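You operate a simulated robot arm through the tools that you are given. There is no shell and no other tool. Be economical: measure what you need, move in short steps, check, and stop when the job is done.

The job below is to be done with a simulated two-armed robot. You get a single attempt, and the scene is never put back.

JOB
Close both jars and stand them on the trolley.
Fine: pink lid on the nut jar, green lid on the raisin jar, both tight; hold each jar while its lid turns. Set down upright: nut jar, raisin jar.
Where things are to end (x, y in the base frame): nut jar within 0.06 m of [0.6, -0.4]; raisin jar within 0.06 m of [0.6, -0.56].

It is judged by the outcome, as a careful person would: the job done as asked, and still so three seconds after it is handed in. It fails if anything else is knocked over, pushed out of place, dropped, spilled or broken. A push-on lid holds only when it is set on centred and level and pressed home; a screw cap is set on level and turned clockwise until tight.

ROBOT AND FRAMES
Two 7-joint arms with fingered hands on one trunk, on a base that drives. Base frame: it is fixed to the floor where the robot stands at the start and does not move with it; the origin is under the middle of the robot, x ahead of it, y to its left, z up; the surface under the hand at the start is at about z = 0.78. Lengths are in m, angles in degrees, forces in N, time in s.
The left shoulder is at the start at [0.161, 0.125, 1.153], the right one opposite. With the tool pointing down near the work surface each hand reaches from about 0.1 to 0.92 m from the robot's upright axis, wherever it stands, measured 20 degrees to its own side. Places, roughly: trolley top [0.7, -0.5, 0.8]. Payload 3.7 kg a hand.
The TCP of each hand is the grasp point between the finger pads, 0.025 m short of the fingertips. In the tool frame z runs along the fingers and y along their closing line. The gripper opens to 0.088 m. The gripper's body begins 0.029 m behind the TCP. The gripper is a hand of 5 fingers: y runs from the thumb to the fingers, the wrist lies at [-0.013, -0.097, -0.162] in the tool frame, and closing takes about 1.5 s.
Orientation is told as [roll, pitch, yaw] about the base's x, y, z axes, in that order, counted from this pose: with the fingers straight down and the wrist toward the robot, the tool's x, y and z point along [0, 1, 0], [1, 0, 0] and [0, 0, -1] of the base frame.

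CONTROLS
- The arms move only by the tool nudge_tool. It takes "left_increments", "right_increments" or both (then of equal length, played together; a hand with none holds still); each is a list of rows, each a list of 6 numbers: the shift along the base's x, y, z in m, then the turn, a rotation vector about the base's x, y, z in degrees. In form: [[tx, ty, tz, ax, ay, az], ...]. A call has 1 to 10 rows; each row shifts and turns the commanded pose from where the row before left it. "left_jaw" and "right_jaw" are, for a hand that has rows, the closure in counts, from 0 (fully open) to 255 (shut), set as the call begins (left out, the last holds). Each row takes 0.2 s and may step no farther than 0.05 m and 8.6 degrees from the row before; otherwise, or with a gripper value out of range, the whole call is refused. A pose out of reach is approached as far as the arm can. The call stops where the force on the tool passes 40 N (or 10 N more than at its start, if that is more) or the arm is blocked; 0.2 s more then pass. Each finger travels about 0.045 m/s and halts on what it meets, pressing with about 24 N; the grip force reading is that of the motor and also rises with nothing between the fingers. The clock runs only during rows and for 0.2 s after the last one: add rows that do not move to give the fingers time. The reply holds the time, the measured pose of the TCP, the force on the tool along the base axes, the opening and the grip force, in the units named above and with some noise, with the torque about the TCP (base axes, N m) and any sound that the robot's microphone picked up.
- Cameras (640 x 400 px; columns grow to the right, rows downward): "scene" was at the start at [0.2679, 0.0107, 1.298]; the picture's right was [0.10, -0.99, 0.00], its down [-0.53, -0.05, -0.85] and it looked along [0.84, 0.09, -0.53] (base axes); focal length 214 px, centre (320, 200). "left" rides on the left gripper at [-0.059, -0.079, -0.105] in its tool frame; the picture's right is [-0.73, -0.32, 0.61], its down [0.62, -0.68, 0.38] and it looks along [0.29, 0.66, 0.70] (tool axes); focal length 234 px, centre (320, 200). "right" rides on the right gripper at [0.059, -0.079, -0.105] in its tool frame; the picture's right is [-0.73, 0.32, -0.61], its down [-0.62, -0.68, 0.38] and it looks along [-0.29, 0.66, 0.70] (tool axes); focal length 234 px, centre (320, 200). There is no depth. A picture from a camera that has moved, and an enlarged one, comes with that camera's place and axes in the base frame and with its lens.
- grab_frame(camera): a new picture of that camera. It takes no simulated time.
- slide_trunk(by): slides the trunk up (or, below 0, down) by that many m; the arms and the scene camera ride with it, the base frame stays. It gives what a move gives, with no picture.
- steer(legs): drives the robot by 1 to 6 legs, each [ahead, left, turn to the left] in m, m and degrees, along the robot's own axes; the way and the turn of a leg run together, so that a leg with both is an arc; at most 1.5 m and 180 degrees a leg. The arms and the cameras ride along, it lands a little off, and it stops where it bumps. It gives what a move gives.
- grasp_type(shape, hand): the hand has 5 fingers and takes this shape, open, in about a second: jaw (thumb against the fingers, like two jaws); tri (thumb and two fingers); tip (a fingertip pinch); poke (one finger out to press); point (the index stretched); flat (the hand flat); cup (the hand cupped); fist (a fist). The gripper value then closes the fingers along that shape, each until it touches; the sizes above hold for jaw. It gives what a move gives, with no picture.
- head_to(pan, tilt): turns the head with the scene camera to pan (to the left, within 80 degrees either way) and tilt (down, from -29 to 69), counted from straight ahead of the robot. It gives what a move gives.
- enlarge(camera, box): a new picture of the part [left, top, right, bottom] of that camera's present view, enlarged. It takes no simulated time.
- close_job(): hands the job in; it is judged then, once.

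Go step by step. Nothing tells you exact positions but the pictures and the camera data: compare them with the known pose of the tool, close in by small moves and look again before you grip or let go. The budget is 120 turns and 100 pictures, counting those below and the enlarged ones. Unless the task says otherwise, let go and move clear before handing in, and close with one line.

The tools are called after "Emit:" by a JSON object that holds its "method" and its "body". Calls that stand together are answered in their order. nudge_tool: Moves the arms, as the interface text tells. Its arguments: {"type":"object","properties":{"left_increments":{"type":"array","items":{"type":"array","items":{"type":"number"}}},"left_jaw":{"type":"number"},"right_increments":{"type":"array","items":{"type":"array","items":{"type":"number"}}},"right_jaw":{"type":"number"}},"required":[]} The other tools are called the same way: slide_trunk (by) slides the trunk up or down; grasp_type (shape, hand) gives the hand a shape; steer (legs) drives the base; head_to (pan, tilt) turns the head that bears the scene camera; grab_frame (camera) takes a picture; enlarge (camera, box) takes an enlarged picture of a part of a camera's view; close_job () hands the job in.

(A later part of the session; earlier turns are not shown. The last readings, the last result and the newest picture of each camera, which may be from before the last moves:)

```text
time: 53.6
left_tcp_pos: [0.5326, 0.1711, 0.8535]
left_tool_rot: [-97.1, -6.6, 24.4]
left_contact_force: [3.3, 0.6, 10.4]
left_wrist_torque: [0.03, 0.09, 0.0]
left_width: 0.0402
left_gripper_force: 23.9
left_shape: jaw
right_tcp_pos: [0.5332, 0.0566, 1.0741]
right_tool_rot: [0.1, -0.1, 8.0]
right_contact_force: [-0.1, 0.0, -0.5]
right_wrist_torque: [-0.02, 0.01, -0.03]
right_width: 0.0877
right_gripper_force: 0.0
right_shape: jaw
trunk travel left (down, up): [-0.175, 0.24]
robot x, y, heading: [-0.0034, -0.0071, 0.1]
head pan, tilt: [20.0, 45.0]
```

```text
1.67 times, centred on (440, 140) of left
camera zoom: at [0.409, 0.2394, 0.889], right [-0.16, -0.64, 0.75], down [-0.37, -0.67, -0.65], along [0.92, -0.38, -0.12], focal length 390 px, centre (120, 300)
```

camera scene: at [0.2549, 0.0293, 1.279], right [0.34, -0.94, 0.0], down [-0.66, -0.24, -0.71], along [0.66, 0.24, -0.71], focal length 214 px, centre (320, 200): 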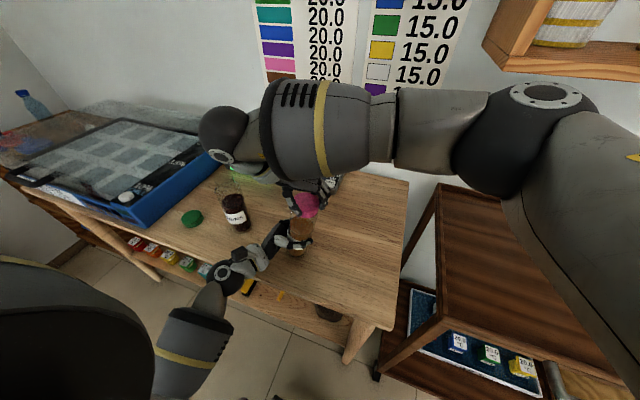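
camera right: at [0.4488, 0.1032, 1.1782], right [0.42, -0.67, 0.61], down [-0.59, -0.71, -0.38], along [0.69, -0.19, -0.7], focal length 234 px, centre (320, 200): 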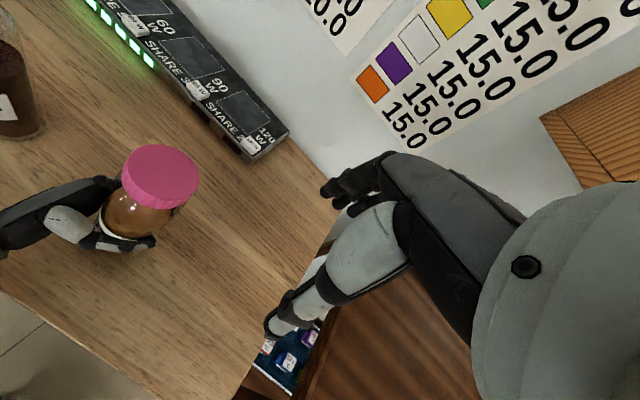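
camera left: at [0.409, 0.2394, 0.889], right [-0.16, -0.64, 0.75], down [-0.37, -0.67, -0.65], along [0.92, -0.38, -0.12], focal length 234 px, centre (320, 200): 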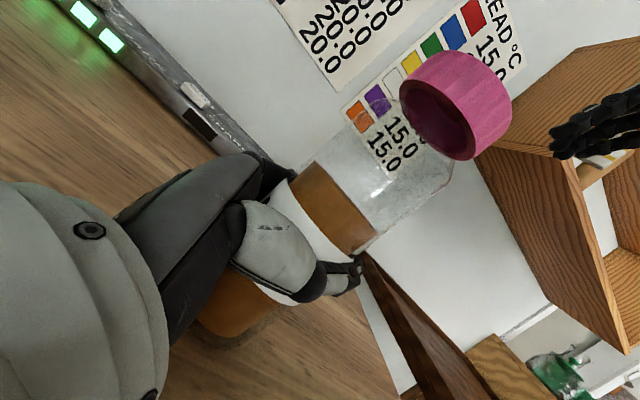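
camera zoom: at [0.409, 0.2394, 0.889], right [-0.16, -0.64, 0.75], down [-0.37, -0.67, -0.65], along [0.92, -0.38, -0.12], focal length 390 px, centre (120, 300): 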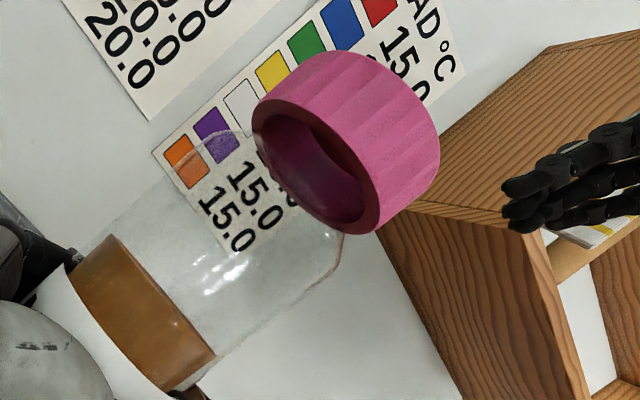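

The lid's edge sits right at the shoulder. To confirm it's tight, I'll bring the right hand over the lid, well centred, and test the torque.

Emit:
{"method": "nudge_tool", "body": {"right_increments": [[0, 0.04, 0, 0, 0, 8], [0, 0.04, 0, 0, 0, 8], [-0.008, 0.038, 0, 0, 0, 8], [0, 0, 0, 0, 0, 8], [0, 0, -0.03, 0, 0, 0], [0, 0, -0.03, 0, 0, 0], [0, 0, 0, 0, 0, 0]]}}

Emit:
{"method": "enlarge", "body": {"camera": "right", "box": [220, 160, 420, 330]}}

Emit:
{"method": "enlarge", "body": {"camera": "scene", "box": [265, 150, 365, 265]}}

```text
time: 55.2
left_tcp_pos: [0.5307, 0.1708, 0.8521]
left_tool_rot: [-97.0, -6.5, 24.4]
left_contact_force: [4.3, 1.5, 14.0]
left_wrist_torque: [0.06, 0.03, -0.03]
left_width: 0.04
left_gripper_force: 23.9
left_shape: jaw
right_tcp_pos: [0.5259, 0.1732, 1.0142]
right_tool_rot: [0.1, -0.2, 39.9]
right_contact_force: [-0.5, -0.1, -0.1]
right_wrist_torque: [-0.01, 0.03, -0.01]
right_width: 0.0879
right_gripper_force: 0.1
right_shape: jaw
trunk travel left (down, up): [-0.175, 0.24]
robot x, y, heading: [0.0011, 0.0008, 0.1]
head pan, tilt: [20.0, 45.0]
```

```text
2.35 times, centred on (320, 245) of right
camera zoom: at [0.4277, 0.1676, 1.1191], right [0.71, -0.35, 0.61], down [-0.12, -0.92, -0.38], along [0.69, 0.2, -0.69], focal length 551 px, centre (320, 94)
```

zoom: 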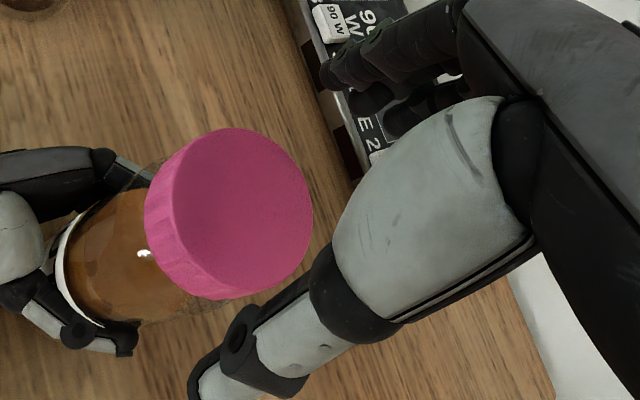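

```text
3.48 times, centred on (315, 208) of scene
camera zoom: at [0.2537, 0.0285, 1.2794], right [0.34, -0.94, 0.0], down [-0.66, -0.24, -0.71], along [0.67, 0.24, -0.71], focal length 746 px, centre (337, 174)
```

zoom: 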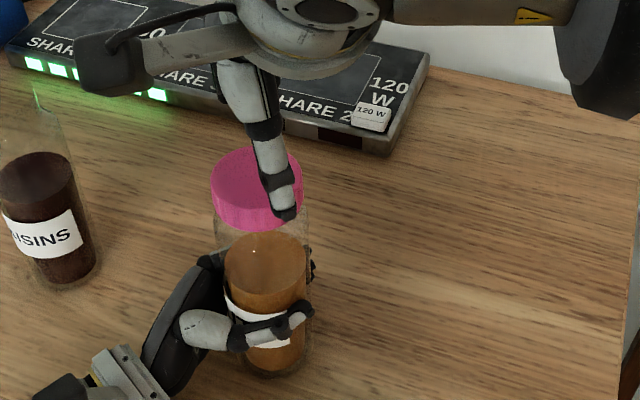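

Both cameras put the lid at (0.525, 0.176), top about z = 0.972. Lowering onto it, centred, and closing.

Emit:
{"method": "nudge_tool", "body": {"right_increments": [[-0.0005, 0.002, -0.01, 0, 0, 0], [0, 0, -0.015, 0, 0, 0], [0, 0, -0.013, 0, 0, 0], [0, 0, 0, 0, 0, 0]]}}

Emit:
{"method": "nudge_tool", "body": {"right_increments": [[0, 0, 0, 0, 0, 0], [0, 0, 0, 0, 0, 0], [0, 0, 0, 0, 0, 0], [0, 0, 0, 0, 0, 0], [0, 0, 0, 0, 0, 0], [0, 0, 0, 0, 0, 0]], "right_jaw": 255}}

Emit:
{"method": "nudge_tool", "body": {"right_increments": [[0, 0, 0, 0, 0, -6], [0, 0, 0, 0, 0, -6], [0, 0, 0, 0, 0, 0]]}}

```text
time: 56.2
left_tcp_pos: [0.5314, 0.1715, 0.8535]
left_tool_rot: [-97.1, -6.5, 24.4]
left_contact_force: [4.1, 1.7, 13.5]
left_wrist_torque: [0.12, 0.02, -0.06]
left_width: 0.0398
left_gripper_force: 23.6
left_shape: jaw
right_tcp_pos: [0.5258, 0.1766, 0.9758]
right_tool_rot: [-0.1, -0.1, 40.0]
right_contact_force: [-0.3, -0.1, 0.7]
right_wrist_torque: [-0.02, -0.02, 0.03]
right_width: 0.0876
right_gripper_force: 0.0
right_shape: jaw
trunk travel left (down, up): [-0.175, 0.24]
robot x, y, heading: [0.0015, -0.0034, -0.1]
head pan, tilt: [20.0, 45.0]
```

```text
time: 57.6
left_tcp_pos: [0.5312, 0.1717, 0.8507]
left_tool_rot: [-97.1, -6.5, 24.4]
left_contact_force: [3.5, 1.7, 14.5]
left_wrist_torque: [0.05, 0.05, -0.06]
left_width: 0.0402
left_gripper_force: 24.2
left_shape: jaw
right_tcp_pos: [0.526, 0.1764, 0.9752]
right_tool_rot: [0.0, 0.0, 40.0]
right_contact_force: [-0.8, -2.4, -0.6]
right_wrist_torque: [-0.02, 0.04, 0.01]
right_width: 0.047
right_gripper_force: 23.7
right_shape: jaw
trunk travel left (down, up): [-0.175, 0.24]
robot x, y, heading: [0.0009, -0.0039, 0.0]
head pan, tilt: [20.0, 45.0]
```

```text
time: 58.4
left_tcp_pos: [0.532, 0.1712, 0.8522]
left_tool_rot: [-97.0, -6.5, 24.4]
left_contact_force: [8.4, -3.7, 14.4]
left_wrist_torque: [0.1, 0.01, -0.33]
left_width: 0.0399
left_gripper_force: 24.3
left_shape: jaw
right_tcp_pos: [0.5244, 0.1779, 0.9759]
right_tool_rot: [0.0, -0.1, 28.0]
right_contact_force: [-4.2, 3.1, -2.5]
right_wrist_torque: [0.15, 0.04, 0.34]
right_width: 0.0456
right_gripper_force: 23.8
right_shape: jaw
trunk travel left (down, up): [-0.175, 0.24]
robot x, y, heading: [0.0019, -0.001, -0.2]
head pan, tilt: [20.0, 45.0]
```

Torque rises again (0.34 N m after 12°). A few more degrees to see whether it stops hard.

Emit:
{"method": "nudge_tool", "body": {"right_increments": [[-0.0003, 0.0002, 0, 0, 0, -6], [0, 0, 0, 0, 0, -6], [0, 0, 0, 0, 0, 0]]}}

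Emit:
{"method": "nudge_tool", "body": {"right_increments": [[-0.0003, 0.0002, 0, 0, 0, -6], [0, 0, 0, 0, 0, -6], [0, 0, 0, 0, 0, 0]]}}

Emit:
{"method": "enlarge", "body": {"camera": "scene", "box": [265, 150, 365, 265]}}

```text
time: 59.2
left_tcp_pos: [0.5293, 0.1707, 0.8509]
left_tool_rot: [-97.1, -6.6, 24.3]
left_contact_force: [3.0, -8.5, 15.6]
left_wrist_torque: [0.16, -0.08, -0.62]
left_width: 0.0399
left_gripper_force: 23.6
left_shape: jaw
right_tcp_pos: [0.5243, 0.1786, 0.977]
right_tool_rot: [0.0, -0.2, 15.9]
right_contact_force: [-1.0, 6.8, -5.9]
right_wrist_torque: [0.33, -0.16, 0.69]
right_width: 0.0441
right_gripper_force: 24.0
right_shape: jaw
trunk travel left (down, up): [-0.175, 0.24]
robot x, y, heading: [-0.0014, -0.0007, -0.1]
head pan, tilt: [20.0, 45.0]
```

```text
time: 60.0
left_tcp_pos: [0.5308, 0.1712, 0.8519]
left_tool_rot: [-97.2, -6.6, 24.3]
left_contact_force: [1.5, -9.2, 15.6]
left_wrist_torque: [0.29, -0.16, -0.93]
left_width: 0.0393
left_gripper_force: 23.7
left_shape: jaw
right_tcp_pos: [0.5239, 0.1777, 0.977]
right_tool_rot: [-0.1, -0.2, 4.0]
right_contact_force: [2.2, 9.3, -9.9]
right_wrist_torque: [0.49, -0.35, 0.99]
right_width: 0.042
right_gripper_force: 24.2
right_shape: jaw
trunk travel left (down, up): [-0.175, 0.24]
robot x, y, heading: [-0.0006, -0.0014, -0.2]
head pan, tilt: [20.0, 45.0]
```

```text
3.48 times, centred on (315, 208) of scene
camera zoom: at [0.2538, 0.0289, 1.2792], right [0.34, -0.94, 0.0], down [-0.66, -0.24, -0.71], along [0.67, 0.24, -0.71], focal length 746 px, centre (337, 174)
```

zoom: 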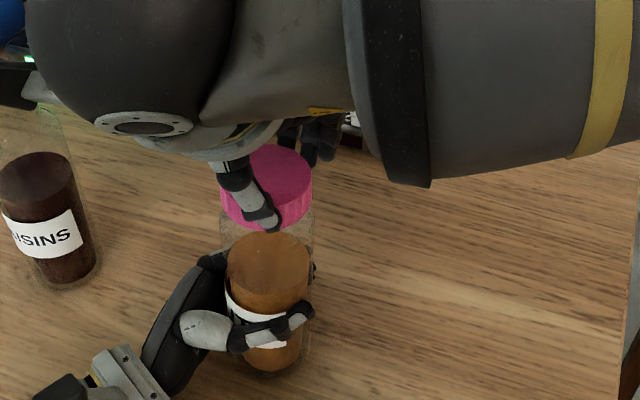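

Torque goes to 1.0 N m with only springy give, so the lid is tight. I'll open the right hand, turn back and re-grip the lid centred for carrying.

Emit:
{"method": "nudge_tool", "body": {"right_increments": [[0, 0, 0, 0, 0, 0], [0, 0, 0, 0, 0, 0], [0, 0, 0, 0, 0, 0], [0, 0, 0, 0, 0, 0], [0, 0, 0, 0, 0, 8], [0, 0, 0, 0, 0, 8], [0, 0, 0, 0, 0, 8], [0, 0, 0, 0, 0, 8], [0, 0, 0, 0, 0, 0]], "right_jaw": 0}}

Emit:
{"method": "enlarge", "body": {"camera": "right", "box": [220, 160, 420, 330]}}

Emit:
{"method": "enlarge", "body": {"camera": "scene", "box": [265, 150, 365, 265]}}

```text
time: 62.0
left_tcp_pos: [0.5311, 0.1716, 0.852]
left_tool_rot: [-97.0, -6.5, 24.4]
left_contact_force: [2.9, 1.0, 7.5]
left_wrist_torque: [0.08, -0.05, 0.0]
left_width: 0.0398
left_gripper_force: 24.1
left_shape: jaw
right_tcp_pos: [0.524, 0.1778, 0.9773]
right_tool_rot: [0.0, 0.0, 36.1]
right_contact_force: [-0.8, -0.1, 0.9]
right_wrist_torque: [0.0, -0.05, 0.01]
right_width: 0.0876
right_gripper_force: 0.1
right_shape: jaw
trunk travel left (down, up): [-0.175, 0.24]
robot x, y, heading: [-0.0008, -0.001, -0.1]
head pan, tilt: [20.0, 45.0]
```

```text
2.35 times, centred on (320, 245) of right
camera zoom: at [0.4267, 0.1789, 1.0824], right [0.69, -0.4, 0.61], down [-0.18, -0.91, -0.38], along [0.7, 0.15, -0.69], focal length 551 px, centre (320, 94)
```

zoom: 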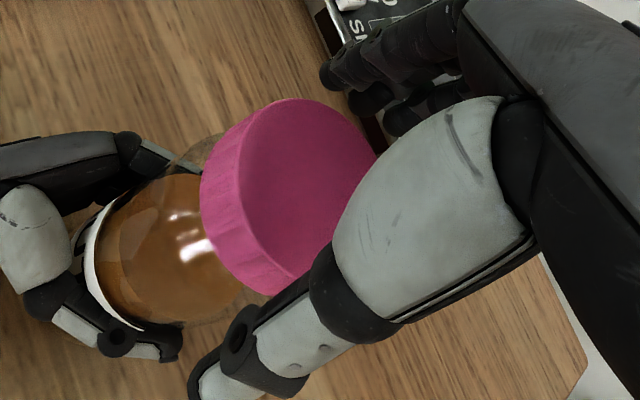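

```text
3.48 times, centred on (315, 208) of scene
camera zoom: at [0.2533, 0.0286, 1.2794], right [0.34, -0.94, 0.0], down [-0.66, -0.24, -0.71], along [0.67, 0.24, -0.71], focal length 746 px, centre (337, 174)
```

zoom: 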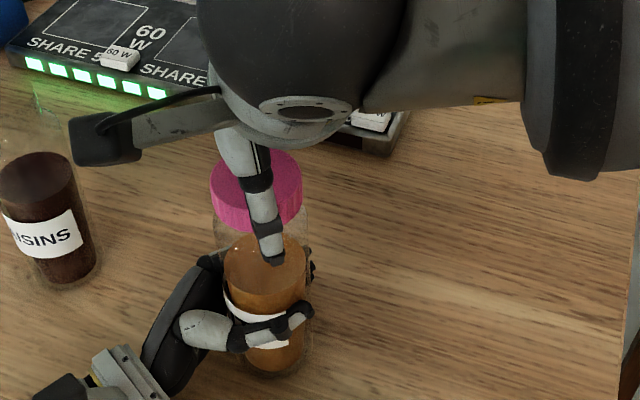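

The lid is within 2–3 mm of the hand's centre. Gripping it firmly, then opening the left hand and backing it straight out.

Emit:
{"method": "nudge_tool", "body": {"right_increments": [[-0.002, 0.0005, -0.003, 0, 0, 0], [0, 0, 0, 0, 0, 0]]}}

Emit:
{"method": "nudge_tool", "body": {"right_increments": [[0, 0, 0, 0, 0, 0], [0, 0, 0, 0, 0, 0], [0, 0, 0, 0, 0, 0], [0, 0, 0, 0, 0, 0], [0, 0, 0, 0, 0, 0], [0, 0, 0, 0, 0, 0]], "right_jaw": 255}}

Emit:
{"method": "nudge_tool", "body": {"left_increments": [[0, 0, 0, 0, 0, 0], [0, 0, 0, 0, 0, 0], [0, 0, 0, 0, 0, 0], [0, 0, 0, 0, 0, 0], [0, 0, 0, 0, 0, 0]], "left_jaw": 0}}

Emit:
{"method": "enlarge", "body": {"camera": "scene", "box": [265, 150, 365, 265]}}

```text
time: 62.6
left_tcp_pos: [0.5308, 0.1718, 0.8515]
left_tool_rot: [-97.1, -6.6, 24.4]
left_contact_force: [3.3, 2.4, 7.0]
left_wrist_torque: [0.08, -0.05, 0.0]
left_width: 0.0395
left_gripper_force: 24.4
left_shape: jaw
right_tcp_pos: [0.5224, 0.1785, 0.9749]
right_tool_rot: [-0.1, -0.1, 36.0]
right_contact_force: [0.0, -0.2, 0.0]
right_wrist_torque: [0.01, 0.0, 0.03]
right_width: 0.0874
right_gripper_force: 0.0
right_shape: jaw
trunk travel left (down, up): [-0.175, 0.24]
robot x, y, heading: [-0.0032, 0.0029, 0.1]
head pan, tilt: [20.0, 45.0]
```

```text
time: 64.0
left_tcp_pos: [0.531, 0.1716, 0.8527]
left_tool_rot: [-97.0, -6.5, 24.5]
left_contact_force: [1.2, 1.6, 7.9]
left_wrist_torque: [0.03, -0.05, -0.05]
left_width: 0.0396
left_gripper_force: 24.5
left_shape: jaw
right_tcp_pos: [0.5216, 0.179, 0.9742]
right_tool_rot: [-0.1, -0.1, 36.0]
right_contact_force: [0.5, -2.0, -1.1]
right_wrist_torque: [-0.02, -0.01, -0.03]
right_width: 0.0475
right_gripper_force: 24.1
right_shape: jaw
trunk travel left (down, up): [-0.175, 0.24]
robot x, y, heading: [-0.0008, -0.0026, -0.1]
head pan, tilt: [20.0, 45.0]
```

```text
time: 65.2
left_tcp_pos: [0.5315, 0.1709, 0.853]
left_tool_rot: [-97.1, -6.6, 24.4]
left_contact_force: [-0.6, 0.7, -0.6]
left_wrist_torque: [0.01, 0.0, -0.01]
left_width: 0.0878
left_gripper_force: 0.0
left_shape: jaw
right_tcp_pos: [0.5221, 0.1779, 0.9741]
right_tool_rot: [0.0, -0.1, 35.9]
right_contact_force: [-0.2, -0.6, -0.7]
right_wrist_torque: [0.01, 0.02, 0.01]
right_width: 0.0474
right_gripper_force: 24.1
right_shape: jaw
trunk travel left (down, up): [-0.175, 0.24]
robot x, y, heading: [-0.0009, -0.0016, -0.2]
head pan, tilt: [20.0, 45.0]
```

```text
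3.48 times, centred on (315, 208) of scene
camera zoom: at [0.2532, 0.0285, 1.2794], right [0.34, -0.94, 0.0], down [-0.66, -0.24, -0.71], along [0.67, 0.24, -0.71], focal length 746 px, centre (337, 174)
```

zoom: 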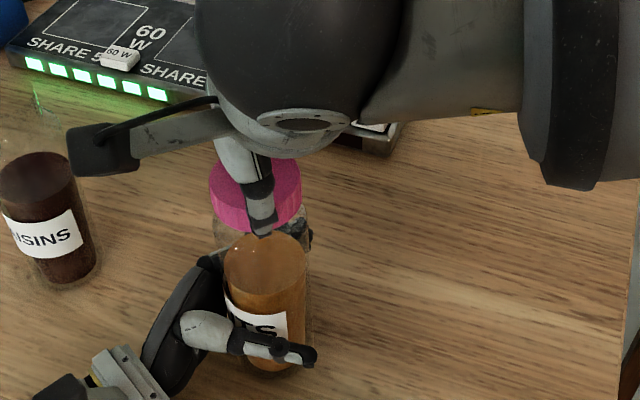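

The jar stands free, held only by its lid in the right hand, and the lid is centred. I'll back the left hand out, then lift the jar and head for the trolley.

Emit:
{"method": "nudge_tool", "body": {"left_increments": [[-0.006, 0.0135, 0, 0, 0, 0], [-0.006, 0.0135, 0, 0, 0, 0], [-0.006, 0.0135, 0, 0, 0, 0], [-0.006, 0.0135, 0, 0, 0, 0], [-0.006, 0.0135, 0, 0, 0, 0], [-0.006, 0.0135, 0, 0, 0, 0], [-0.006, 0.0135, 0, 0, 0, 0], [-0.03, 0, 0, 0, 0, 0], [-0.02, 0, 0.02, 0, 0, 0], [0, 0, 0.04, 0, 0, 0]]}}

Emit:
{"method": "nudge_tool", "body": {"right_increments": [[0, 0, 0.01, 0, 0, 0], [0, 0, 0.02, 0, 0, 0], [0, 0, 0.03, 0, 0, 0], [0, 0, 0.03, 0, 0, 0], [0, 0, 0.03, 0, 0, 0], [0, -0.02, 0.01, 0, 0, 0], [0.004, -0.04, 0, 0, 0, 0], [0.006, -0.05, 0, 0, 0, 0], [0.006, -0.05, 0, 0, 0, 0], [0.006, -0.05, 0, 0, 0, -4]], "left_increments": [[0, 0, 0.04, 0, 0, 0], [0, 0, 0.04, 0, 0, 0], [0, 0, 0.04, 0, 0, 0], [0, 0, 0.04, 0, 0, 0], [0, 0.03, 0.03, 0, 0, 0], [0, 0.03, 0, 0, 0, 0], [0, 0, 0, 0, 0, 0], [0, 0, 0, 0, 0, 0], [0, 0, 0, 0, 0, 0], [0, 0, 0, 0, 0, 0]]}}

Emit:
{"method": "nudge_tool", "body": {"right_increments": [[0.006, -0.05, 0, 0, 0, -4], [0.006, -0.05, 0, 0, 0, -4], [0.008, -0.05, 0, 0, 0, -4], [0.008, -0.05, 0, 0, 0, -4], [0.008, -0.05, 0, 0, 0, -4], [0.01, -0.05, 0, 0, 0, 0], [0.01, -0.04, 0, 0, 0, 0], [0, -0.028, 0, 0, 0, 0], [0, 0, 0, 0, 0, 0]]}}

Emit:
{"method": "head_to", "body": {"pan": -35, "tilt": 40}}

Emit:
{"method": "grab_frame", "body": {"camera": "scene"}}

```text
time: 67.4
left_tcp_pos: [0.4384, 0.2675, 0.9092]
left_tool_rot: [-97.0, -6.3, 24.3]
left_contact_force: [0.2, 0.7, 0.7]
left_wrist_torque: [0.01, -0.02, 0.02]
left_width: 0.088
left_gripper_force: 0.1
left_shape: jaw
right_tcp_pos: [0.5236, 0.1775, 0.9742]
right_tool_rot: [0.0, 0.0, 36.1]
right_contact_force: [0.3, -1.2, 5.2]
right_wrist_torque: [-0.04, 0.06, 0.03]
right_width: 0.0478
right_gripper_force: 24.3
right_shape: jaw
trunk travel left (down, up): [-0.175, 0.24]
robot x, y, heading: [0.0012, -0.0042, -0.0]
head pan, tilt: [20.0, 45.0]
```

```text
refused: row 8 steps farther than a row can; nothing moved
```

```text
refused: row 1 steps farther than a row can; nothing moved
```

```text
time: 68.6
left_tcp_pos: [0.4416, 0.267, 0.9099]
left_tool_rot: [-96.9, -6.3, 24.4]
left_contact_force: [0.1, -1.0, -0.2]
left_wrist_torque: [0.01, 0.01, -0.02]
left_width: 0.0877
left_gripper_force: 0.1
left_shape: jaw
right_tcp_pos: [0.5226, 0.1777, 0.9747]
right_tool_rot: [0.0, 0.0, 36.0]
right_contact_force: [-1.2, -0.6, 3.9]
right_wrist_torque: [-0.05, 0.0, 0.01]
right_width: 0.0476
right_gripper_force: 23.9
right_shape: jaw
trunk travel left (down, up): [-0.175, 0.24]
robot x, y, heading: [-0.0028, 0.001, 0.1]
head pan, tilt: [-35.0, 40.0]
```

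```text
30 pictures are left
camera scene: at [0.2481, -0.0474, 1.2862], right [-0.57, -0.82, 0.0], down [-0.53, 0.37, -0.77], along [0.63, -0.44, -0.64], focal length 214 px, centre (320, 200)
```

scene: 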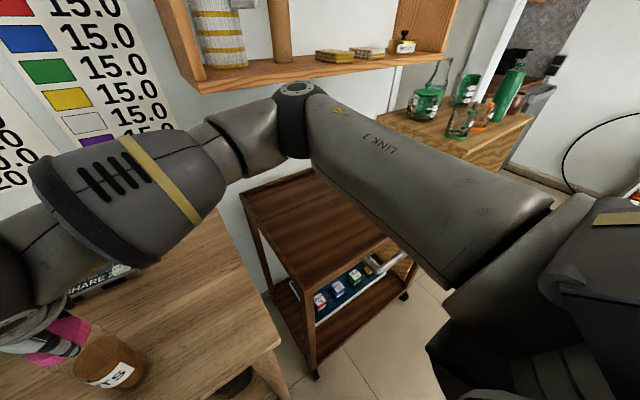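

Nothing moved because the steps were slightly too large. Redoing the lift and carry with smaller rows.

Emit:
{"method": "nudge_tool", "body": {"right_increments": [[0, 0, 0.01, 0, 0, 0], [0, 0, 0.02, 0, 0, 0], [0, 0, 0.03, 0, 0, 0], [0, 0, 0.03, 0, 0, 0], [0, 0, 0.03, 0, 0, 0], [0, -0.02, 0.01, 0, 0, 0], [0.004, -0.04, 0, 0, 0, 0], [0.006, -0.045, 0, 0, 0, 0], [0.006, -0.045, 0, 0, 0, 0], [0.006, -0.045, 0, 0, 0, -4]], "left_increments": [[0, 0, 0.04, 0, 0, 0], [0, 0, 0.04, 0, 0, 0], [0, 0, 0.04, 0, 0, 0], [0, 0, 0.04, 0, 0, 0], [0, 0.03, 0.03, 0, 0, 0], [0, 0.03, 0, 0, 0, 0], [0, 0, 0, 0, 0, 0], [0, 0, 0, 0, 0, 0], [0, 0, 0, 0, 0, 0], [0, 0, 0, 0, 0, 0]]}}

Emit:
{"method": "nudge_tool", "body": {"right_increments": [[0.006, -0.045, 0, 0, 0, -4], [0.006, -0.045, 0, 0, 0, -4], [0.006, -0.045, 0, 0, 0, -4], [0.006, -0.045, 0, 0, 0, -4], [0.006, -0.045, 0, 0, 0, -4], [0.008, -0.045, 0, 0, 0, 0], [0.008, -0.045, 0, 0, 0, 0], [0.01, -0.04, 0, 0, 0, 0], [0, -0.026, 0, 0, 0, 0], [0, 0, 0, 0, 0, 0]]}}

Emit:
{"method": "grab_frame", "body": {"camera": "scene"}}

Emit:
{"method": "grab_frame", "body": {"camera": "right"}}

```text
time: 70.8
left_tcp_pos: [0.4395, 0.3278, 1.0984]
left_tool_rot: [-97.0, -6.3, 24.3]
left_contact_force: [-0.1, -0.3, 0.4]
left_wrist_torque: [0.0, 0.02, 0.01]
left_width: 0.0879
left_gripper_force: 0.0
left_shape: jaw
left hand out of reach, approached as far as the arm can: row 4
right_tcp_pos: [0.5474, -0.017, 1.103]
right_tool_rot: [0.0, 0.2, 32.0]
right_contact_force: [-0.7, -0.2, -2.9]
right_wrist_torque: [-0.01, 0.04, 0.01]
right_width: 0.0474
right_gripper_force: 23.8
right_shape: jaw
trunk travel left (down, up): [-0.175, 0.24]
robot x, y, heading: [-0.002, 0.0034, 0.6]
head pan, tilt: [-35.0, 40.0]
```

```text
time: 73.0
left_tcp_pos: [0.4409, 0.3295, 1.0974]
left_tool_rot: [-97.0, -6.3, 24.4]
left_contact_force: [-0.1, -0.4, 0.4]
left_wrist_torque: [0.0, 0.01, 0.0]
left_width: 0.0878
left_gripper_force: 0.1
left_shape: jaw
right_tcp_pos: [0.6021, -0.3991, 1.1042]
right_tool_rot: [0.0, 0.0, 12.0]
right_contact_force: [-0.7, 0.4, -3.0]
right_wrist_torque: [-0.04, 0.04, 0.0]
right_width: 0.0475
right_gripper_force: 24.1
right_shape: jaw
trunk travel left (down, up): [-0.175, 0.24]
robot x, y, heading: [0.0005, -0.001, -0.1]
head pan, tilt: [-35.0, 40.0]
```

```text
29 pictures are left
camera scene: at [0.2489, -0.0472, 1.2861], right [-0.57, -0.82, 0.0], down [-0.53, 0.37, -0.77], along [0.63, -0.44, -0.64], focal length 214 px, centre (320, 200)
```

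scene: 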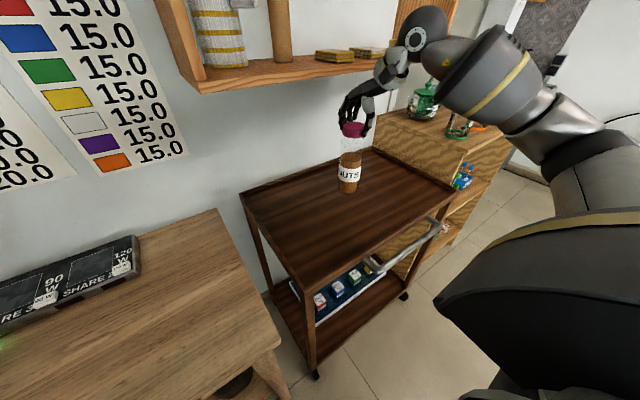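

```text
28 pictures are left
camera right: at [0.5139, -0.3583, 1.2084], right [0.47, -0.64, 0.61], down [-0.54, -0.75, -0.38], along [0.7, -0.15, -0.7], focal length 234 px, centre (320, 200)
```

right: 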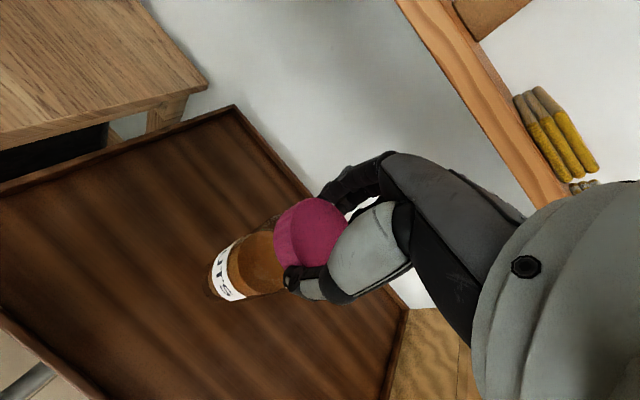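

The jar hangs upright over the trolley at (0.60, −0.40). Lowering it until it touches.

Emit:
{"method": "nudge_tool", "body": {"right_increments": [[0, 0, -0.03, 0, 0, 0], [0, 0, -0.03, 0, 0, 0], [0, 0, -0.02, 0, 0, 0], [0, 0, -0.01, 0, 0, 0], [0, 0, -0.005, 0, 0, 0], [0, 0, -0.003, 0, 0, 0], [0, 0, 0, 0, 0, 0]]}}

Emit:
{"method": "nudge_tool", "body": {"right_increments": [[0, 0, -0.003, 0, 0, 0], [0, 0, -0.003, 0, 0, 0], [0, 0, 0, 0, 0, 0]]}}

```text
time: 74.6
left_tcp_pos: [0.4403, 0.3284, 1.0967]
left_tool_rot: [-97.1, -6.4, 24.4]
left_contact_force: [0.2, 0.3, 0.0]
left_wrist_torque: [-0.03, -0.02, -0.01]
left_width: 0.0877
left_gripper_force: 0.1
left_shape: jaw
right_tcp_pos: [0.6016, -0.3973, 1.0053]
right_tool_rot: [0.0, -0.1, 12.0]
right_contact_force: [0.3, 0.1, -2.7]
right_wrist_torque: [0.0, 0.02, -0.02]
right_width: 0.0472
right_gripper_force: 24.1
right_shape: jaw
trunk travel left (down, up): [-0.175, 0.24]
robot x, y, heading: [0.0009, -0.0008, 0.3]
head pan, tilt: [-35.0, 40.0]
```

```text
time: 75.4
left_tcp_pos: [0.441, 0.3291, 1.0972]
left_tool_rot: [-97.1, -6.2, 24.4]
left_contact_force: [-0.1, -0.5, -0.6]
left_wrist_torque: [0.02, 0.0, -0.03]
left_width: 0.0878
left_gripper_force: 0.0
left_shape: jaw
right_tcp_pos: [0.6021, -0.3986, 0.9991]
right_tool_rot: [0.0, 0.0, 12.1]
right_contact_force: [0.1, -0.4, -3.4]
right_wrist_torque: [-0.02, 0.01, 0.03]
right_width: 0.0476
right_gripper_force: 24.5
right_shape: jaw
trunk travel left (down, up): [-0.175, 0.24]
robot x, y, heading: [0.0019, 0.0002, 0.3]
head pan, tilt: [-35.0, 40.0]
```

Emit:
{"method": "nudge_tool", "body": {"right_increments": [[0, 0, -0.002, 0, 0, 0], [0, 0, -0.002, 0, 0, 0], [0, 0, 0, 0, 0, 0]]}}

Emit:
{"method": "enlarge", "body": {"camera": "scene", "box": [310, 100, 410, 220]}}

```text
time: 76.2
left_tcp_pos: [0.4402, 0.3294, 1.0977]
left_tool_rot: [-96.9, -6.3, 24.4]
left_contact_force: [1.1, 0.2, -0.4]
left_wrist_torque: [0.0, -0.01, 0.04]
left_width: 0.0879
left_gripper_force: 0.0
left_shape: jaw
right_tcp_pos: [0.6016, -0.3984, 0.9962]
right_tool_rot: [0.0, 0.0, 12.0]
right_contact_force: [0.2, 0.0, -2.7]
right_wrist_torque: [-0.01, 0.02, 0.02]
right_width: 0.0473
right_gripper_force: 24.1
right_shape: jaw
trunk travel left (down, up): [-0.175, 0.24]
robot x, y, heading: [0.0016, 0.0003, -0.4]
head pan, tilt: [-35.0, 40.0]
```

```text
3.33 times, centred on (360, 160) of scene
camera zoom: at [0.2488, -0.0474, 1.2861], right [-0.57, -0.82, 0.0], down [-0.53, 0.37, -0.77], along [0.63, -0.44, -0.64], focal length 715 px, centre (187, 333)
```

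zoom: 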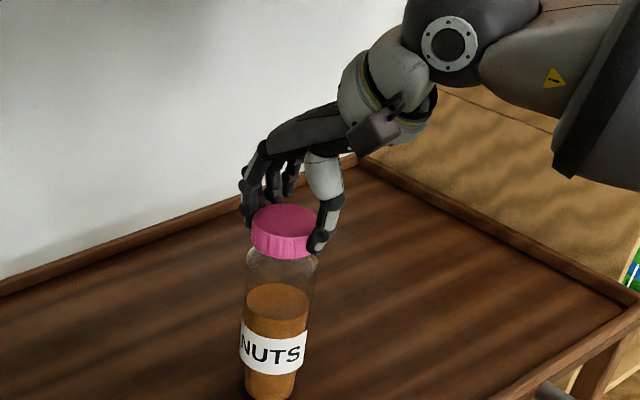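

The jar is upright just above the trolley and the lid sits level. Lowering in finer steps until contact.

Emit:
{"method": "nudge_tool", "body": {"right_increments": [[0, 0, -0.002, 0, 0, 0], [0, 0, -0.002, 0, 0, 0], [0, 0, 0, 0, 0, 0]]}}

Emit:
{"method": "nudge_tool", "body": {"right_increments": [[0, 0, -0.0015, 0, 0, 0], [0, 0, -0.0015, 0, 0, 0], [0, 0, 0, 0, 0, 0]]}}

```text
time: 77.0
left_tcp_pos: [0.44, 0.33, 1.0981]
left_tool_rot: [-97.1, -6.3, 24.4]
left_contact_force: [-0.1, -0.4, 1.0]
left_wrist_torque: [0.02, -0.01, 0.0]
left_width: 0.0877
left_gripper_force: 0.0
left_shape: jaw
right_tcp_pos: [0.6017, -0.3971, 0.9929]
right_tool_rot: [-0.1, -0.2, 12.0]
right_contact_force: [-1.3, 1.1, 6.3]
right_wrist_torque: [0.01, -0.03, -0.01]
right_width: 0.0476
right_gripper_force: 23.8
right_shape: jaw
trunk travel left (down, up): [-0.175, 0.24]
robot x, y, heading: [-0.0006, 0.0005, 0.1]
head pan, tilt: [-35.0, 40.0]
```

```text
time: 77.8
left_tcp_pos: [0.4388, 0.3306, 1.099]
left_tool_rot: [-97.1, -6.4, 24.4]
left_contact_force: [0.2, 0.0, 0.6]
left_wrist_torque: [0.0, -0.01, -0.01]
left_width: 0.088
left_gripper_force: 0.1
left_shape: jaw
right_tcp_pos: [0.6006, -0.3962, 0.9918]
right_tool_rot: [-0.1, -0.4, 12.0]
right_contact_force: [-1.7, 1.3, 21.1]
right_wrist_torque: [0.01, -0.08, 0.0]
right_width: 0.0481
right_gripper_force: 24.1
right_shape: jaw
trunk travel left (down, up): [-0.175, 0.24]
robot x, y, heading: [0.0018, -0.0009, -0.0]
head pan, tilt: [-35.0, 40.0]
```

It has touched down. I'll ease the pressure, open, and rise clear while the left hand turns back to pointing down.

Emit:
{"method": "nudge_tool", "body": {"right_increments": [[0, 0, 0.002, 0, 0, 0], [0, 0, 0, 0, 0, 0]]}}

Emit:
{"method": "nudge_tool", "body": {"right_increments": [[0, 0, 0, 0, 0, 0], [0, 0, 0, 0, 0, 0], [0, 0, 0, 0, 0, 0], [0, 0, 0, 0, 0, 0], [0, 0, 0, 0, 0, 0], [0, 0, 0.02, 0, 0, 0], [0, 0, 0.04, 0, 0, 0], [0, 0, 0.04, 0, 0, 0], [0, 0.02, 0.04, 0, 0, 0], [0, 0.045, 0, 0, 0, 0]], "right_jaw": 0, "left_increments": [[0, 0, 0, 1.9, 4.3, 0], [0, 0, 0, 1.9, 4.3, 0], [0, 0, 0, 0, 0, -8], [0, 0, 0, 0, 0, -8], [0, 0, 0, 0, 0, -8], [0, 0, 0, 8.2, 0, 0], [0, 0, 0, 8.2, 0, 0], [0, 0, 0, 8.2, 0, 0], [0, 0, 0, 8.2, 0, 0], [0, 0, 0, 8.2, 0, 0]]}}

Emit:
{"method": "grab_frame", "body": {"camera": "scene"}}

```text
time: 78.4
left_tcp_pos: [0.4401, 0.3302, 1.098]
left_tool_rot: [-97.1, -6.4, 24.4]
left_contact_force: [-0.2, 0.1, 0.2]
left_wrist_torque: [-0.01, 0.03, -0.03]
left_width: 0.088
left_gripper_force: 0.0
left_shape: jaw
right_tcp_pos: [0.5996, -0.3968, 0.9925]
right_tool_rot: [-0.1, -0.1, 12.0]
right_contact_force: [-0.1, -0.1, 17.5]
right_wrist_torque: [0.07, -0.2, -0.02]
right_width: 0.048
right_gripper_force: 23.6
right_shape: jaw
trunk travel left (down, up): [-0.175, 0.24]
robot x, y, heading: [-0.0047, 0.0019, -0.0]
head pan, tilt: [-35.0, 40.0]
```

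```text
time: 80.6
left_tcp_pos: [0.4417, 0.3276, 1.0996]
left_tool_rot: [-49.0, 0.1, 0.0]
left_contact_force: [1.0, -0.3, -0.1]
left_wrist_torque: [0.01, 0.0, 0.01]
left_width: 0.088
left_gripper_force: 0.1
left_shape: jaw
right_tcp_pos: [0.6025, -0.3311, 1.131]
right_tool_rot: [0.0, 0.0, 12.0]
right_contact_force: [-0.1, 0.1, -0.3]
right_wrist_torque: [0.02, -0.02, 0.01]
right_width: 0.0877
right_gripper_force: 0.0
right_shape: jaw
trunk travel left (down, up): [-0.175, 0.24]
robot x, y, heading: [0.0006, -0.0013, -0.1]
head pan, tilt: [-35.0, 40.0]
```

```text
26 pictures are left
camera scene: at [0.249, -0.0468, 1.286], right [-0.57, -0.82, 0.0], down [-0.53, 0.37, -0.77], along [0.63, -0.44, -0.64], focal length 214 px, centre (320, 200)
```

scene: 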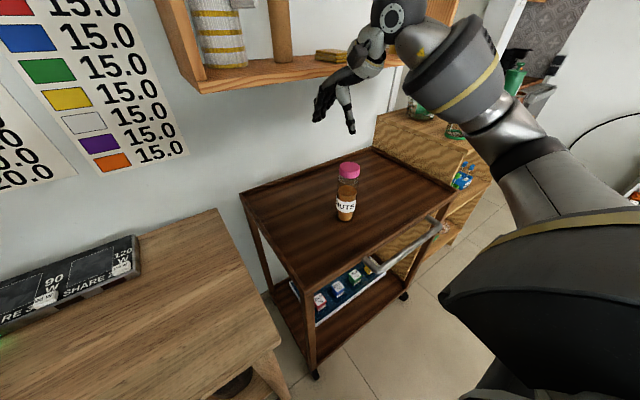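

The nut jar stands on the trolley. For the raisins I'll mirror the roles: the left hand takes the green lid and the right holds the jar. Turning both hands to their new poses.

Emit:
{"method": "nudge_tool", "body": {"right_increments": [[-0.01, 0.04, 0, 8.2, 0, 0], [-0.01, 0.04, 0, 8.2, 0, 0], [-0.01, 0.04, 0, 8.2, 0, 0], [-0.01, 0.04, 0, 8.2, 0, 0], [-0.01, 0.04, 0, 8.2, 0, 0], [-0.01, 0.04, 0, 8.2, 0, 0], [-0.01, 0.04, 0, 8.2, 0, 0], [-0.01, 0.04, 0, 8.2, 0, 0], [-0.01, 0.03, 0, 8.2, 0, 0], [-0.01, 0.03, 0, 8.2, 0, 0]], "left_increments": [[0.007, 0.019, -0.01, 8.2, 0, 0], [0.007, 0.019, -0.01, 8.2, 0, 0], [0.007, 0.019, -0.01, 8.2, 0, 0], [0.007, 0.019, -0.01, 8.2, 0, 0], [0.007, 0.019, -0.01, 8.2, 0, 0], [0.007, 0.019, -0.01, 8, 0, 0], [0.007, 0.019, -0.01, 0, 0, 0], [0.007, 0.019, -0.01, 0, 0, 0], [0.007, 0.019, -0.01, 0, 0, 0], [0.006, 0.019, -0.01, 0, 0, 0]]}}

Emit:
{"method": "nudge_tool", "body": {"right_increments": [[-0.005, 0.03, -0.005, 8, 0, 0], [0, 0.03, -0.005, 0, 0, -7.5], [0, 0.03, -0.005, 0, 0, -7.5], [0, 0.03, -0.005, 0, 0, -7.5], [0, 0.03, -0.005, 0, 0, -7.5], [0, 0, 0, 0, 0, -6]]}}

Emit:
{"method": "head_to", "body": {"pan": 35, "tilt": 45}}

Emit:
{"method": "grab_frame", "body": {"camera": "scene"}}

Emit:
{"method": "grab_frame", "body": {"camera": "left"}}

```text
time: 82.8
left_tcp_pos: [0.5116, 0.5193, 0.9975]
left_tool_rot: [-0.1, 0.0, 0.1]
left_contact_force: [-0.1, 0.6, -0.4]
left_wrist_torque: [-0.02, -0.05, 0.01]
left_width: 0.0878
left_gripper_force: 0.0
left_shape: jaw
right_tcp_pos: [0.5013, 0.0488, 1.1297]
right_tool_rot: [81.8, -11.9, 1.7]
right_contact_force: [0.5, 0.0, 0.5]
right_wrist_torque: [-0.03, -0.01, 0.02]
right_width: 0.0879
right_gripper_force: 0.0
right_shape: jaw
trunk travel left (down, up): [-0.175, 0.24]
robot x, y, heading: [-0.0008, 0.0015, 0.2]
head pan, tilt: [-35.0, 40.0]
```

```text
time: 83.9
left_tcp_pos: [0.511, 0.5191, 1.0003]
left_tool_rot: [0.0, -0.1, 0.0]
left_contact_force: [0.0, 0.5, -0.3]
left_wrist_torque: [-0.01, -0.02, -0.02]
left_width: 0.0876
left_gripper_force: 0.0
left_shape: jaw
right_tcp_pos: [0.5303, 0.1046, 1.1069]
right_tool_rot: [95.7, -26.0, -26.6]
right_contact_force: [0.2, -0.5, -0.2]
right_wrist_torque: [-0.04, 0.02, -0.02]
right_width: 0.0876
right_gripper_force: 0.1
right_shape: jaw
right hand out of reach, approached as far as the arm can: row 3, 4, 5
trunk travel left (down, up): [-0.175, 0.24]
robot x, y, heading: [0.0014, 0.0009, 0.2]
head pan, tilt: [-35.0, 40.0]
stopped in row 5 (right hand): the arm was blocked; the commanded pose is now the measured one
```

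```text
time: 85.3
left_tcp_pos: [0.5113, 0.5189, 0.9992]
left_tool_rot: [0.0, 0.0, 0.0]
left_contact_force: [0.2, -1.4, 0.8]
left_wrist_torque: [0.0, -0.03, 0.01]
left_width: 0.0879
left_gripper_force: 0.1
left_shape: jaw
right_tcp_pos: [0.5315, 0.1037, 1.1047]
right_tool_rot: [95.6, -25.8, -26.5]
right_contact_force: [0.4, 0.3, -0.1]
right_wrist_torque: [0.03, 0.0, -0.01]
right_width: 0.0878
right_gripper_force: 0.1
right_shape: jaw
trunk travel left (down, up): [-0.175, 0.24]
robot x, y, heading: [-0.0004, -0.0037, 0.1]
head pan, tilt: [35.0, 45.0]
```

```text
25 pictures are left
camera scene: at [0.2457, 0.0478, 1.2789], right [0.57, -0.82, 0.0], down [-0.58, -0.4, -0.71], along [0.58, 0.41, -0.71], focal length 214 px, centre (320, 200)
```

scene: 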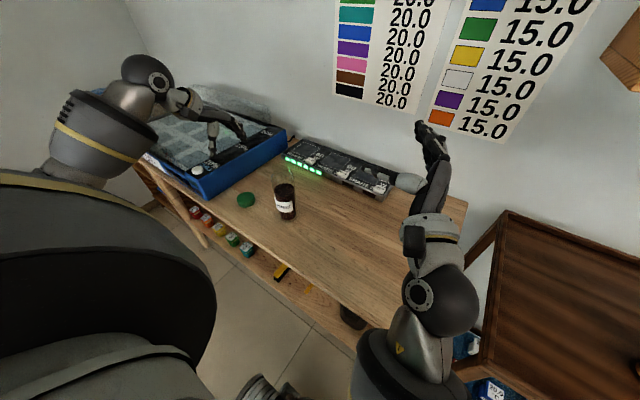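

```text
24 pictures are left
camera left: at [0.4322, 0.4601, 1.1041], right [-0.32, -0.73, -0.61], down [-0.68, 0.62, -0.38], along [0.66, 0.29, -0.7], focal length 234 px, centre (320, 200)
```

left: 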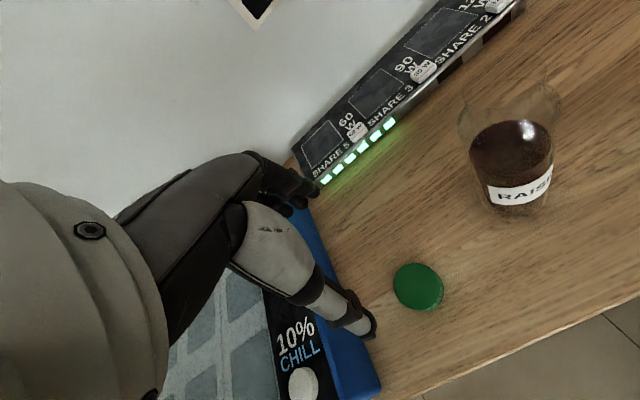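

The right hand can't reach that pose well. I'll use the proven roles instead: the left moves the green lid to the old lid spot, then brings the raisin jar to where the nut jar was held. The right hand goes back to fingers-down, and the left lowers over the green lid.

Emit:
{"method": "nudge_tool", "body": {"right_increments": [[0, -0.02, 0, 0, 0, 6.6], [0, -0.02, 0, 0, 0, 6.6], [0, -0.02, 0, 0, 0, 6.6], [0, -0.02, 0, 0, 0, 6.7], [0, -0.02, 0, 0, 8.6, 0], [0, -0.03, 0, 0, 8.6, 0], [0, -0.03, 0, 0, 8.6, 0], [0, -0.03, 0, -8, 0, 0], [0, -0.03, 0, -8, 0, 0], [0, -0.03, 0, -8, 0, 0]], "left_increments": [[-0.003, 0.001, -0.03, 0, 0, 0], [0, 0, -0.03, 0, 0, 0], [0, 0, -0.03, 0, 0, 0], [0, 0, -0.03, 0, 0, 0], [0, 0, -0.02, 0, 0, 0], [0, 0, -0.02, 0, 0, 0], [0, 0, 0, 0, 0, 0], [0, 0, 0, 0, 0, 0], [0, 0, 0, 0, 0, 0], [0, 0, 0, 0, 0, 0]]}}

Emit:
{"method": "nudge_tool", "body": {"right_increments": [[0, 0, 0, -8, 0, 0], [0, 0, 0, -8, 0, 0], [0, 0, 0, -8, 0, 0], [0, 0, 0, -8, 0, 0], [0, 0, 0, -8, 0, 0], [0, 0, 0, -8, 0, 0], [0, 0, 0, -8, 0, 0], [0, 0, 0, -8, 0, 0], [0, 0, 0, -7.6, 0, 0]]}}

Emit:
{"method": "grab_frame", "body": {"camera": "left"}}

```text
time: 87.5
left_tcp_pos: [0.5075, 0.5206, 0.8397]
left_tool_rot: [0.0, 0.1, 0.0]
left_contact_force: [0.9, -0.5, 0.1]
left_wrist_torque: [0.0, 0.02, -0.04]
left_width: 0.0878
left_gripper_force: 0.0
left_shape: jaw
right_tcp_pos: [0.5299, -0.1464, 1.1049]
right_tool_rot: [71.5, 0.1, 0.0]
right_contact_force: [0.5, 0.0, -0.5]
right_wrist_torque: [0.02, 0.04, 0.01]
right_width: 0.0875
right_gripper_force: 0.1
right_shape: jaw
trunk travel left (down, up): [-0.175, 0.24]
robot x, y, heading: [0.0014, 0.0004, -0.2]
head pan, tilt: [35.0, 45.0]
```

```text
time: 89.5
left_tcp_pos: [0.5065, 0.5215, 0.838]
left_tool_rot: [0.0, 0.1, 0.1]
left_contact_force: [0.5, -0.3, 0.0]
left_wrist_torque: [0.0, 0.01, -0.02]
left_width: 0.0879
left_gripper_force: 0.0
left_shape: jaw
right_tcp_pos: [0.5319, -0.1467, 1.1059]
right_tool_rot: [-0.1, 0.1, -0.1]
right_contact_force: [0.6, -0.3, 0.2]
right_wrist_torque: [-0.02, 0.03, -0.01]
right_width: 0.088
right_gripper_force: 0.1
right_shape: jaw
trunk travel left (down, up): [-0.175, 0.24]
robot x, y, heading: [0.005, 0.0033, 0.0]
head pan, tilt: [35.0, 45.0]
```

```text
23 pictures are left
camera left: at [0.428, 0.4628, 0.9436], right [-0.32, -0.73, -0.61], down [-0.68, 0.62, -0.38], along [0.66, 0.29, -0.7], focal length 234 px, centre (320, 200)
```

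left: 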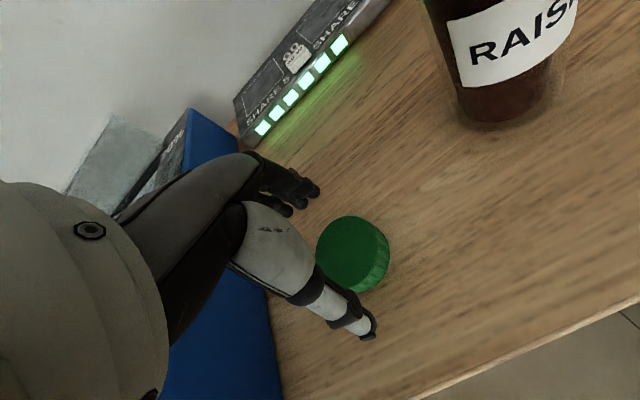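

The lid is within 3 mm of the hand's centre. Correcting, lowering and gripping.

Emit:
{"method": "nudge_tool", "body": {"left_increments": [[0, -0.003, -0.01, 0, 0, 0], [0, 0, -0.01, 0, 0, 0], [0, 0, -0.006, 0, 0, 0], [0, 0, 0, 0, 0, 0]]}}

Emit:
{"method": "nudge_tool", "body": {"left_increments": [[0, 0, 0, 0, 0, 0], [0, 0, 0, 0, 0, 0], [0, 0, 0, 0, 0, 0], [0, 0, 0, 0, 0, 0], [0, 0, 0, 0, 0, 0], [0, 0, 0, 0, 0, 0]], "left_jaw": 255}}

Emit:
{"method": "nudge_tool", "body": {"left_increments": [[0, 0, 0.02, 0, 0, 0], [0, 0, 0.04, 0, 0, 0], [0, 0, 0.045, 0, 0, 0], [0, 0, 0.045, 0, 0, 0], [0, 0, 0.045, 0, 0, 0], [0, 0, 0.045, 0, 0, 0], [0, -0.04, 0, 0, 0, 0], [0, -0.045, 0, 0, 0, 0], [0, -0.045, 0, 0, 0, 0], [0, -0.045, 0, 0, 0, 0]]}}

```text
time: 90.5
left_tcp_pos: [0.5086, 0.5161, 0.8131]
left_tool_rot: [0.0, 0.0, 0.0]
left_contact_force: [0.5, -0.6, 0.9]
left_wrist_torque: [0.02, 0.03, 0.0]
left_width: 0.0874
left_gripper_force: 0.2
left_shape: jaw
right_tcp_pos: [0.5313, -0.1467, 1.104]
right_tool_rot: [0.0, 0.0, -0.1]
right_contact_force: [-0.7, 0.1, 0.8]
right_wrist_torque: [0.0, 0.02, 0.03]
right_width: 0.0879
right_gripper_force: 0.1
right_shape: jaw
trunk travel left (down, up): [-0.175, 0.24]
robot x, y, heading: [0.0008, -0.0003, -0.1]
head pan, tilt: [35.0, 45.0]
```

```text
time: 91.9
left_tcp_pos: [0.5086, 0.5165, 0.8137]
left_tool_rot: [0.0, 0.0, 0.0]
left_contact_force: [0.5, -0.1, -0.4]
left_wrist_torque: [0.0, -0.01, 0.01]
left_width: 0.0457
left_gripper_force: 24.2
left_shape: jaw
right_tcp_pos: [0.5307, -0.1468, 1.1058]
right_tool_rot: [0.0, 0.0, -0.1]
right_contact_force: [0.5, -0.3, 0.6]
right_wrist_torque: [-0.03, -0.01, 0.02]
right_width: 0.0877
right_gripper_force: 0.0
right_shape: jaw
trunk travel left (down, up): [-0.175, 0.24]
robot x, y, heading: [-0.0011, 0.0019, 0.4]
head pan, tilt: [35.0, 45.0]
```

```text
time: 94.1
left_tcp_pos: [0.508, 0.3411, 1.0538]
left_tool_rot: [0.0, 0.0, 0.0]
left_contact_force: [-0.3, -0.1, 0.3]
left_wrist_torque: [0.04, 0.03, 0.0]
left_width: 0.0451
left_gripper_force: 24.2
left_shape: jaw
right_tcp_pos: [0.532, -0.1483, 1.1062]
right_tool_rot: [0.0, -0.1, -0.1]
right_contact_force: [-0.3, -0.4, 0.3]
right_wrist_torque: [-0.04, -0.01, 0.0]
right_width: 0.0879
right_gripper_force: 0.1
right_shape: jaw
trunk travel left (down, up): [-0.175, 0.24]
robot x, y, heading: [0.0004, -0.0011, -0.0]
head pan, tilt: [35.0, 45.0]
```

The green lid is in hand. I'll carry it to the free spot near (0.51, 0.02) and set it on the table.

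Emit:
{"method": "nudge_tool", "body": {"left_increments": [[0, -0.045, 0, 0, 0, 0], [0, -0.045, 0, 0, 0, 0], [0, -0.045, 0, 0, 0, 0], [0, -0.045, -0.02, 0, 0, 0], [0, -0.045, -0.02, 0, 0, 0], [0, -0.045, -0.02, 0, 0, 0], [0, -0.046, -0.02, 0, 0, 0], [0, 0, -0.04, 0, 0, 0], [0, 0, -0.04, 0, 0, 0], [0, 0, -0.04, 0, 0, 0]]}}

Emit:
{"method": "nudge_tool", "body": {"left_increments": [[0, 0, -0.02, 0, 0, 0], [0, 0, -0.01, 0, 0, 0], [0, 0, -0.005, 0, 0, 0], [0, 0, -0.003, 0, 0, 0], [0, 0, 0, 0, 0, 0]]}}

```text
refused: row 7 steps farther than a row can; nothing moved
```

```text
time: 95.3
left_tcp_pos: [0.5082, 0.3408, 1.0147]
left_tool_rot: [0.0, 0.0, -0.1]
left_contact_force: [0.6, 0.3, 0.6]
left_wrist_torque: [0.03, -0.01, 0.0]
left_width: 0.045
left_gripper_force: 23.7
left_shape: jaw
right_tcp_pos: [0.5308, -0.1467, 1.106]
right_tool_rot: [0.0, -0.1, -0.1]
right_contact_force: [0.0, -1.0, 0.5]
right_wrist_torque: [0.03, -0.05, 0.02]
right_width: 0.0878
right_gripper_force: 0.0
right_shape: jaw
trunk travel left (down, up): [-0.175, 0.24]
robot x, y, heading: [0.0004, -0.0006, 0.1]
head pan, tilt: [35.0, 45.0]
```

The first call was refused, so the hand only dropped 4 cm where it was, still above the jar. I'll go back up and carry the lid over with valid steps.

Emit:
{"method": "nudge_tool", "body": {"left_increments": [[0, 0, 0.04, 0, 0, 0], [0, -0.045, 0, 0, 0, 0], [0, -0.045, 0, 0, 0, 0], [0, -0.045, 0, 0, 0, 0], [0, -0.045, 0, 0, 0, 0], [0, -0.045, 0, 0, 0, 0], [0, -0.045, 0, 0, 0, 0], [0, -0.045, 0, 0, 0, 0], [0, 0, -0.04, 0, 0, 0], [0, 0, -0.04, 0, 0, 0]]}}

```text
time: 97.5
left_tcp_pos: [0.5115, 0.0356, 0.9758]
left_tool_rot: [0.1, 0.0, 0.1]
left_contact_force: [0.3, -0.5, 0.6]
left_wrist_torque: [0.0, 0.02, -0.03]
left_width: 0.0446
left_gripper_force: 23.5
left_shape: jaw
left hand out of reach, approached as far as the arm can: row 8
right_tcp_pos: [0.5314, -0.1474, 1.1039]
right_tool_rot: [0.0, 0.0, -0.1]
right_contact_force: [-0.2, 0.1, -0.3]
right_wrist_torque: [0.02, -0.06, 0.03]
right_width: 0.088
right_gripper_force: 0.1
right_shape: jaw
trunk travel left (down, up): [-0.175, 0.24]
robot x, y, heading: [0.0, -0.0016, -0.0]
head pan, tilt: [35.0, 45.0]
```

That's the edge of the left arm's reach, so I'll set the lid down at y ≈ 0.05.

Emit:
{"method": "nudge_tool", "body": {"left_increments": [[0, 0.015, -0.03, 0, 0, 0], [0, 0, -0.04, 0, 0, 0], [0, 0, -0.04, 0, 0, 0], [0, 0, -0.03, 0, 0, 0], [0, 0, -0.012, 0, 0, 0], [0, 0, -0.006, 0, 0, 0], [0, 0, 0, 0, 0, 0]]}}

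```text
time: 99.1
left_tcp_pos: [0.5155, 0.0773, 0.8297]
left_tool_rot: [-0.1, 0.0, 0.0]
left_contact_force: [-0.7, -0.1, -0.9]
left_wrist_torque: [0.03, -0.01, -0.03]
left_width: 0.0445
left_gripper_force: 24.2
left_shape: jaw
left hand out of reach, approached as far as the arm can: row 3, 4, 5
right_tcp_pos: [0.5315, -0.1472, 1.104]
right_tool_rot: [0.0, 0.0, -0.1]
right_contact_force: [-0.2, 0.4, 0.0]
right_wrist_torque: [-0.01, 0.01, -0.02]
right_width: 0.088
right_gripper_force: 0.0
right_shape: jaw
trunk travel left (down, up): [-0.175, 0.24]
robot x, y, heading: [0.0025, 0.0001, -0.1]
head pan, tilt: [35.0, 45.0]
```

Reach shifts it to y ≈ 0.077, which is fine; the jar can go a bit further left. Continuing down to touch.

Emit:
{"method": "nudge_tool", "body": {"left_increments": [[0, 0.006, -0.008, 0, 0, 0], [0, 0, -0.004, 0, 0, 0], [0, 0, -0.0025, 0, 0, 0], [0, 0, 0, 0, 0, 0]]}}

```text
time: 100.1
left_tcp_pos: [0.5154, 0.085, 0.8167]
left_tool_rot: [-0.1, 0.1, -0.1]
left_contact_force: [-0.4, 0.2, -0.1]
left_wrist_torque: [-0.03, -0.01, -0.02]
left_width: 0.0445
left_gripper_force: 24.1
left_shape: jaw
left hand out of reach, approached as far as the arm can: row 2
right_tcp_pos: [0.5314, -0.1469, 1.1056]
right_tool_rot: [0.1, 0.0, -0.2]
right_contact_force: [-0.2, 0.6, 0.5]
right_wrist_torque: [0.01, 0.01, -0.02]
right_width: 0.0878
right_gripper_force: 0.1
right_shape: jaw
trunk travel left (down, up): [-0.175, 0.24]
robot x, y, heading: [-0.001, -0.0026, -0.2]
head pan, tilt: [35.0, 45.0]
```

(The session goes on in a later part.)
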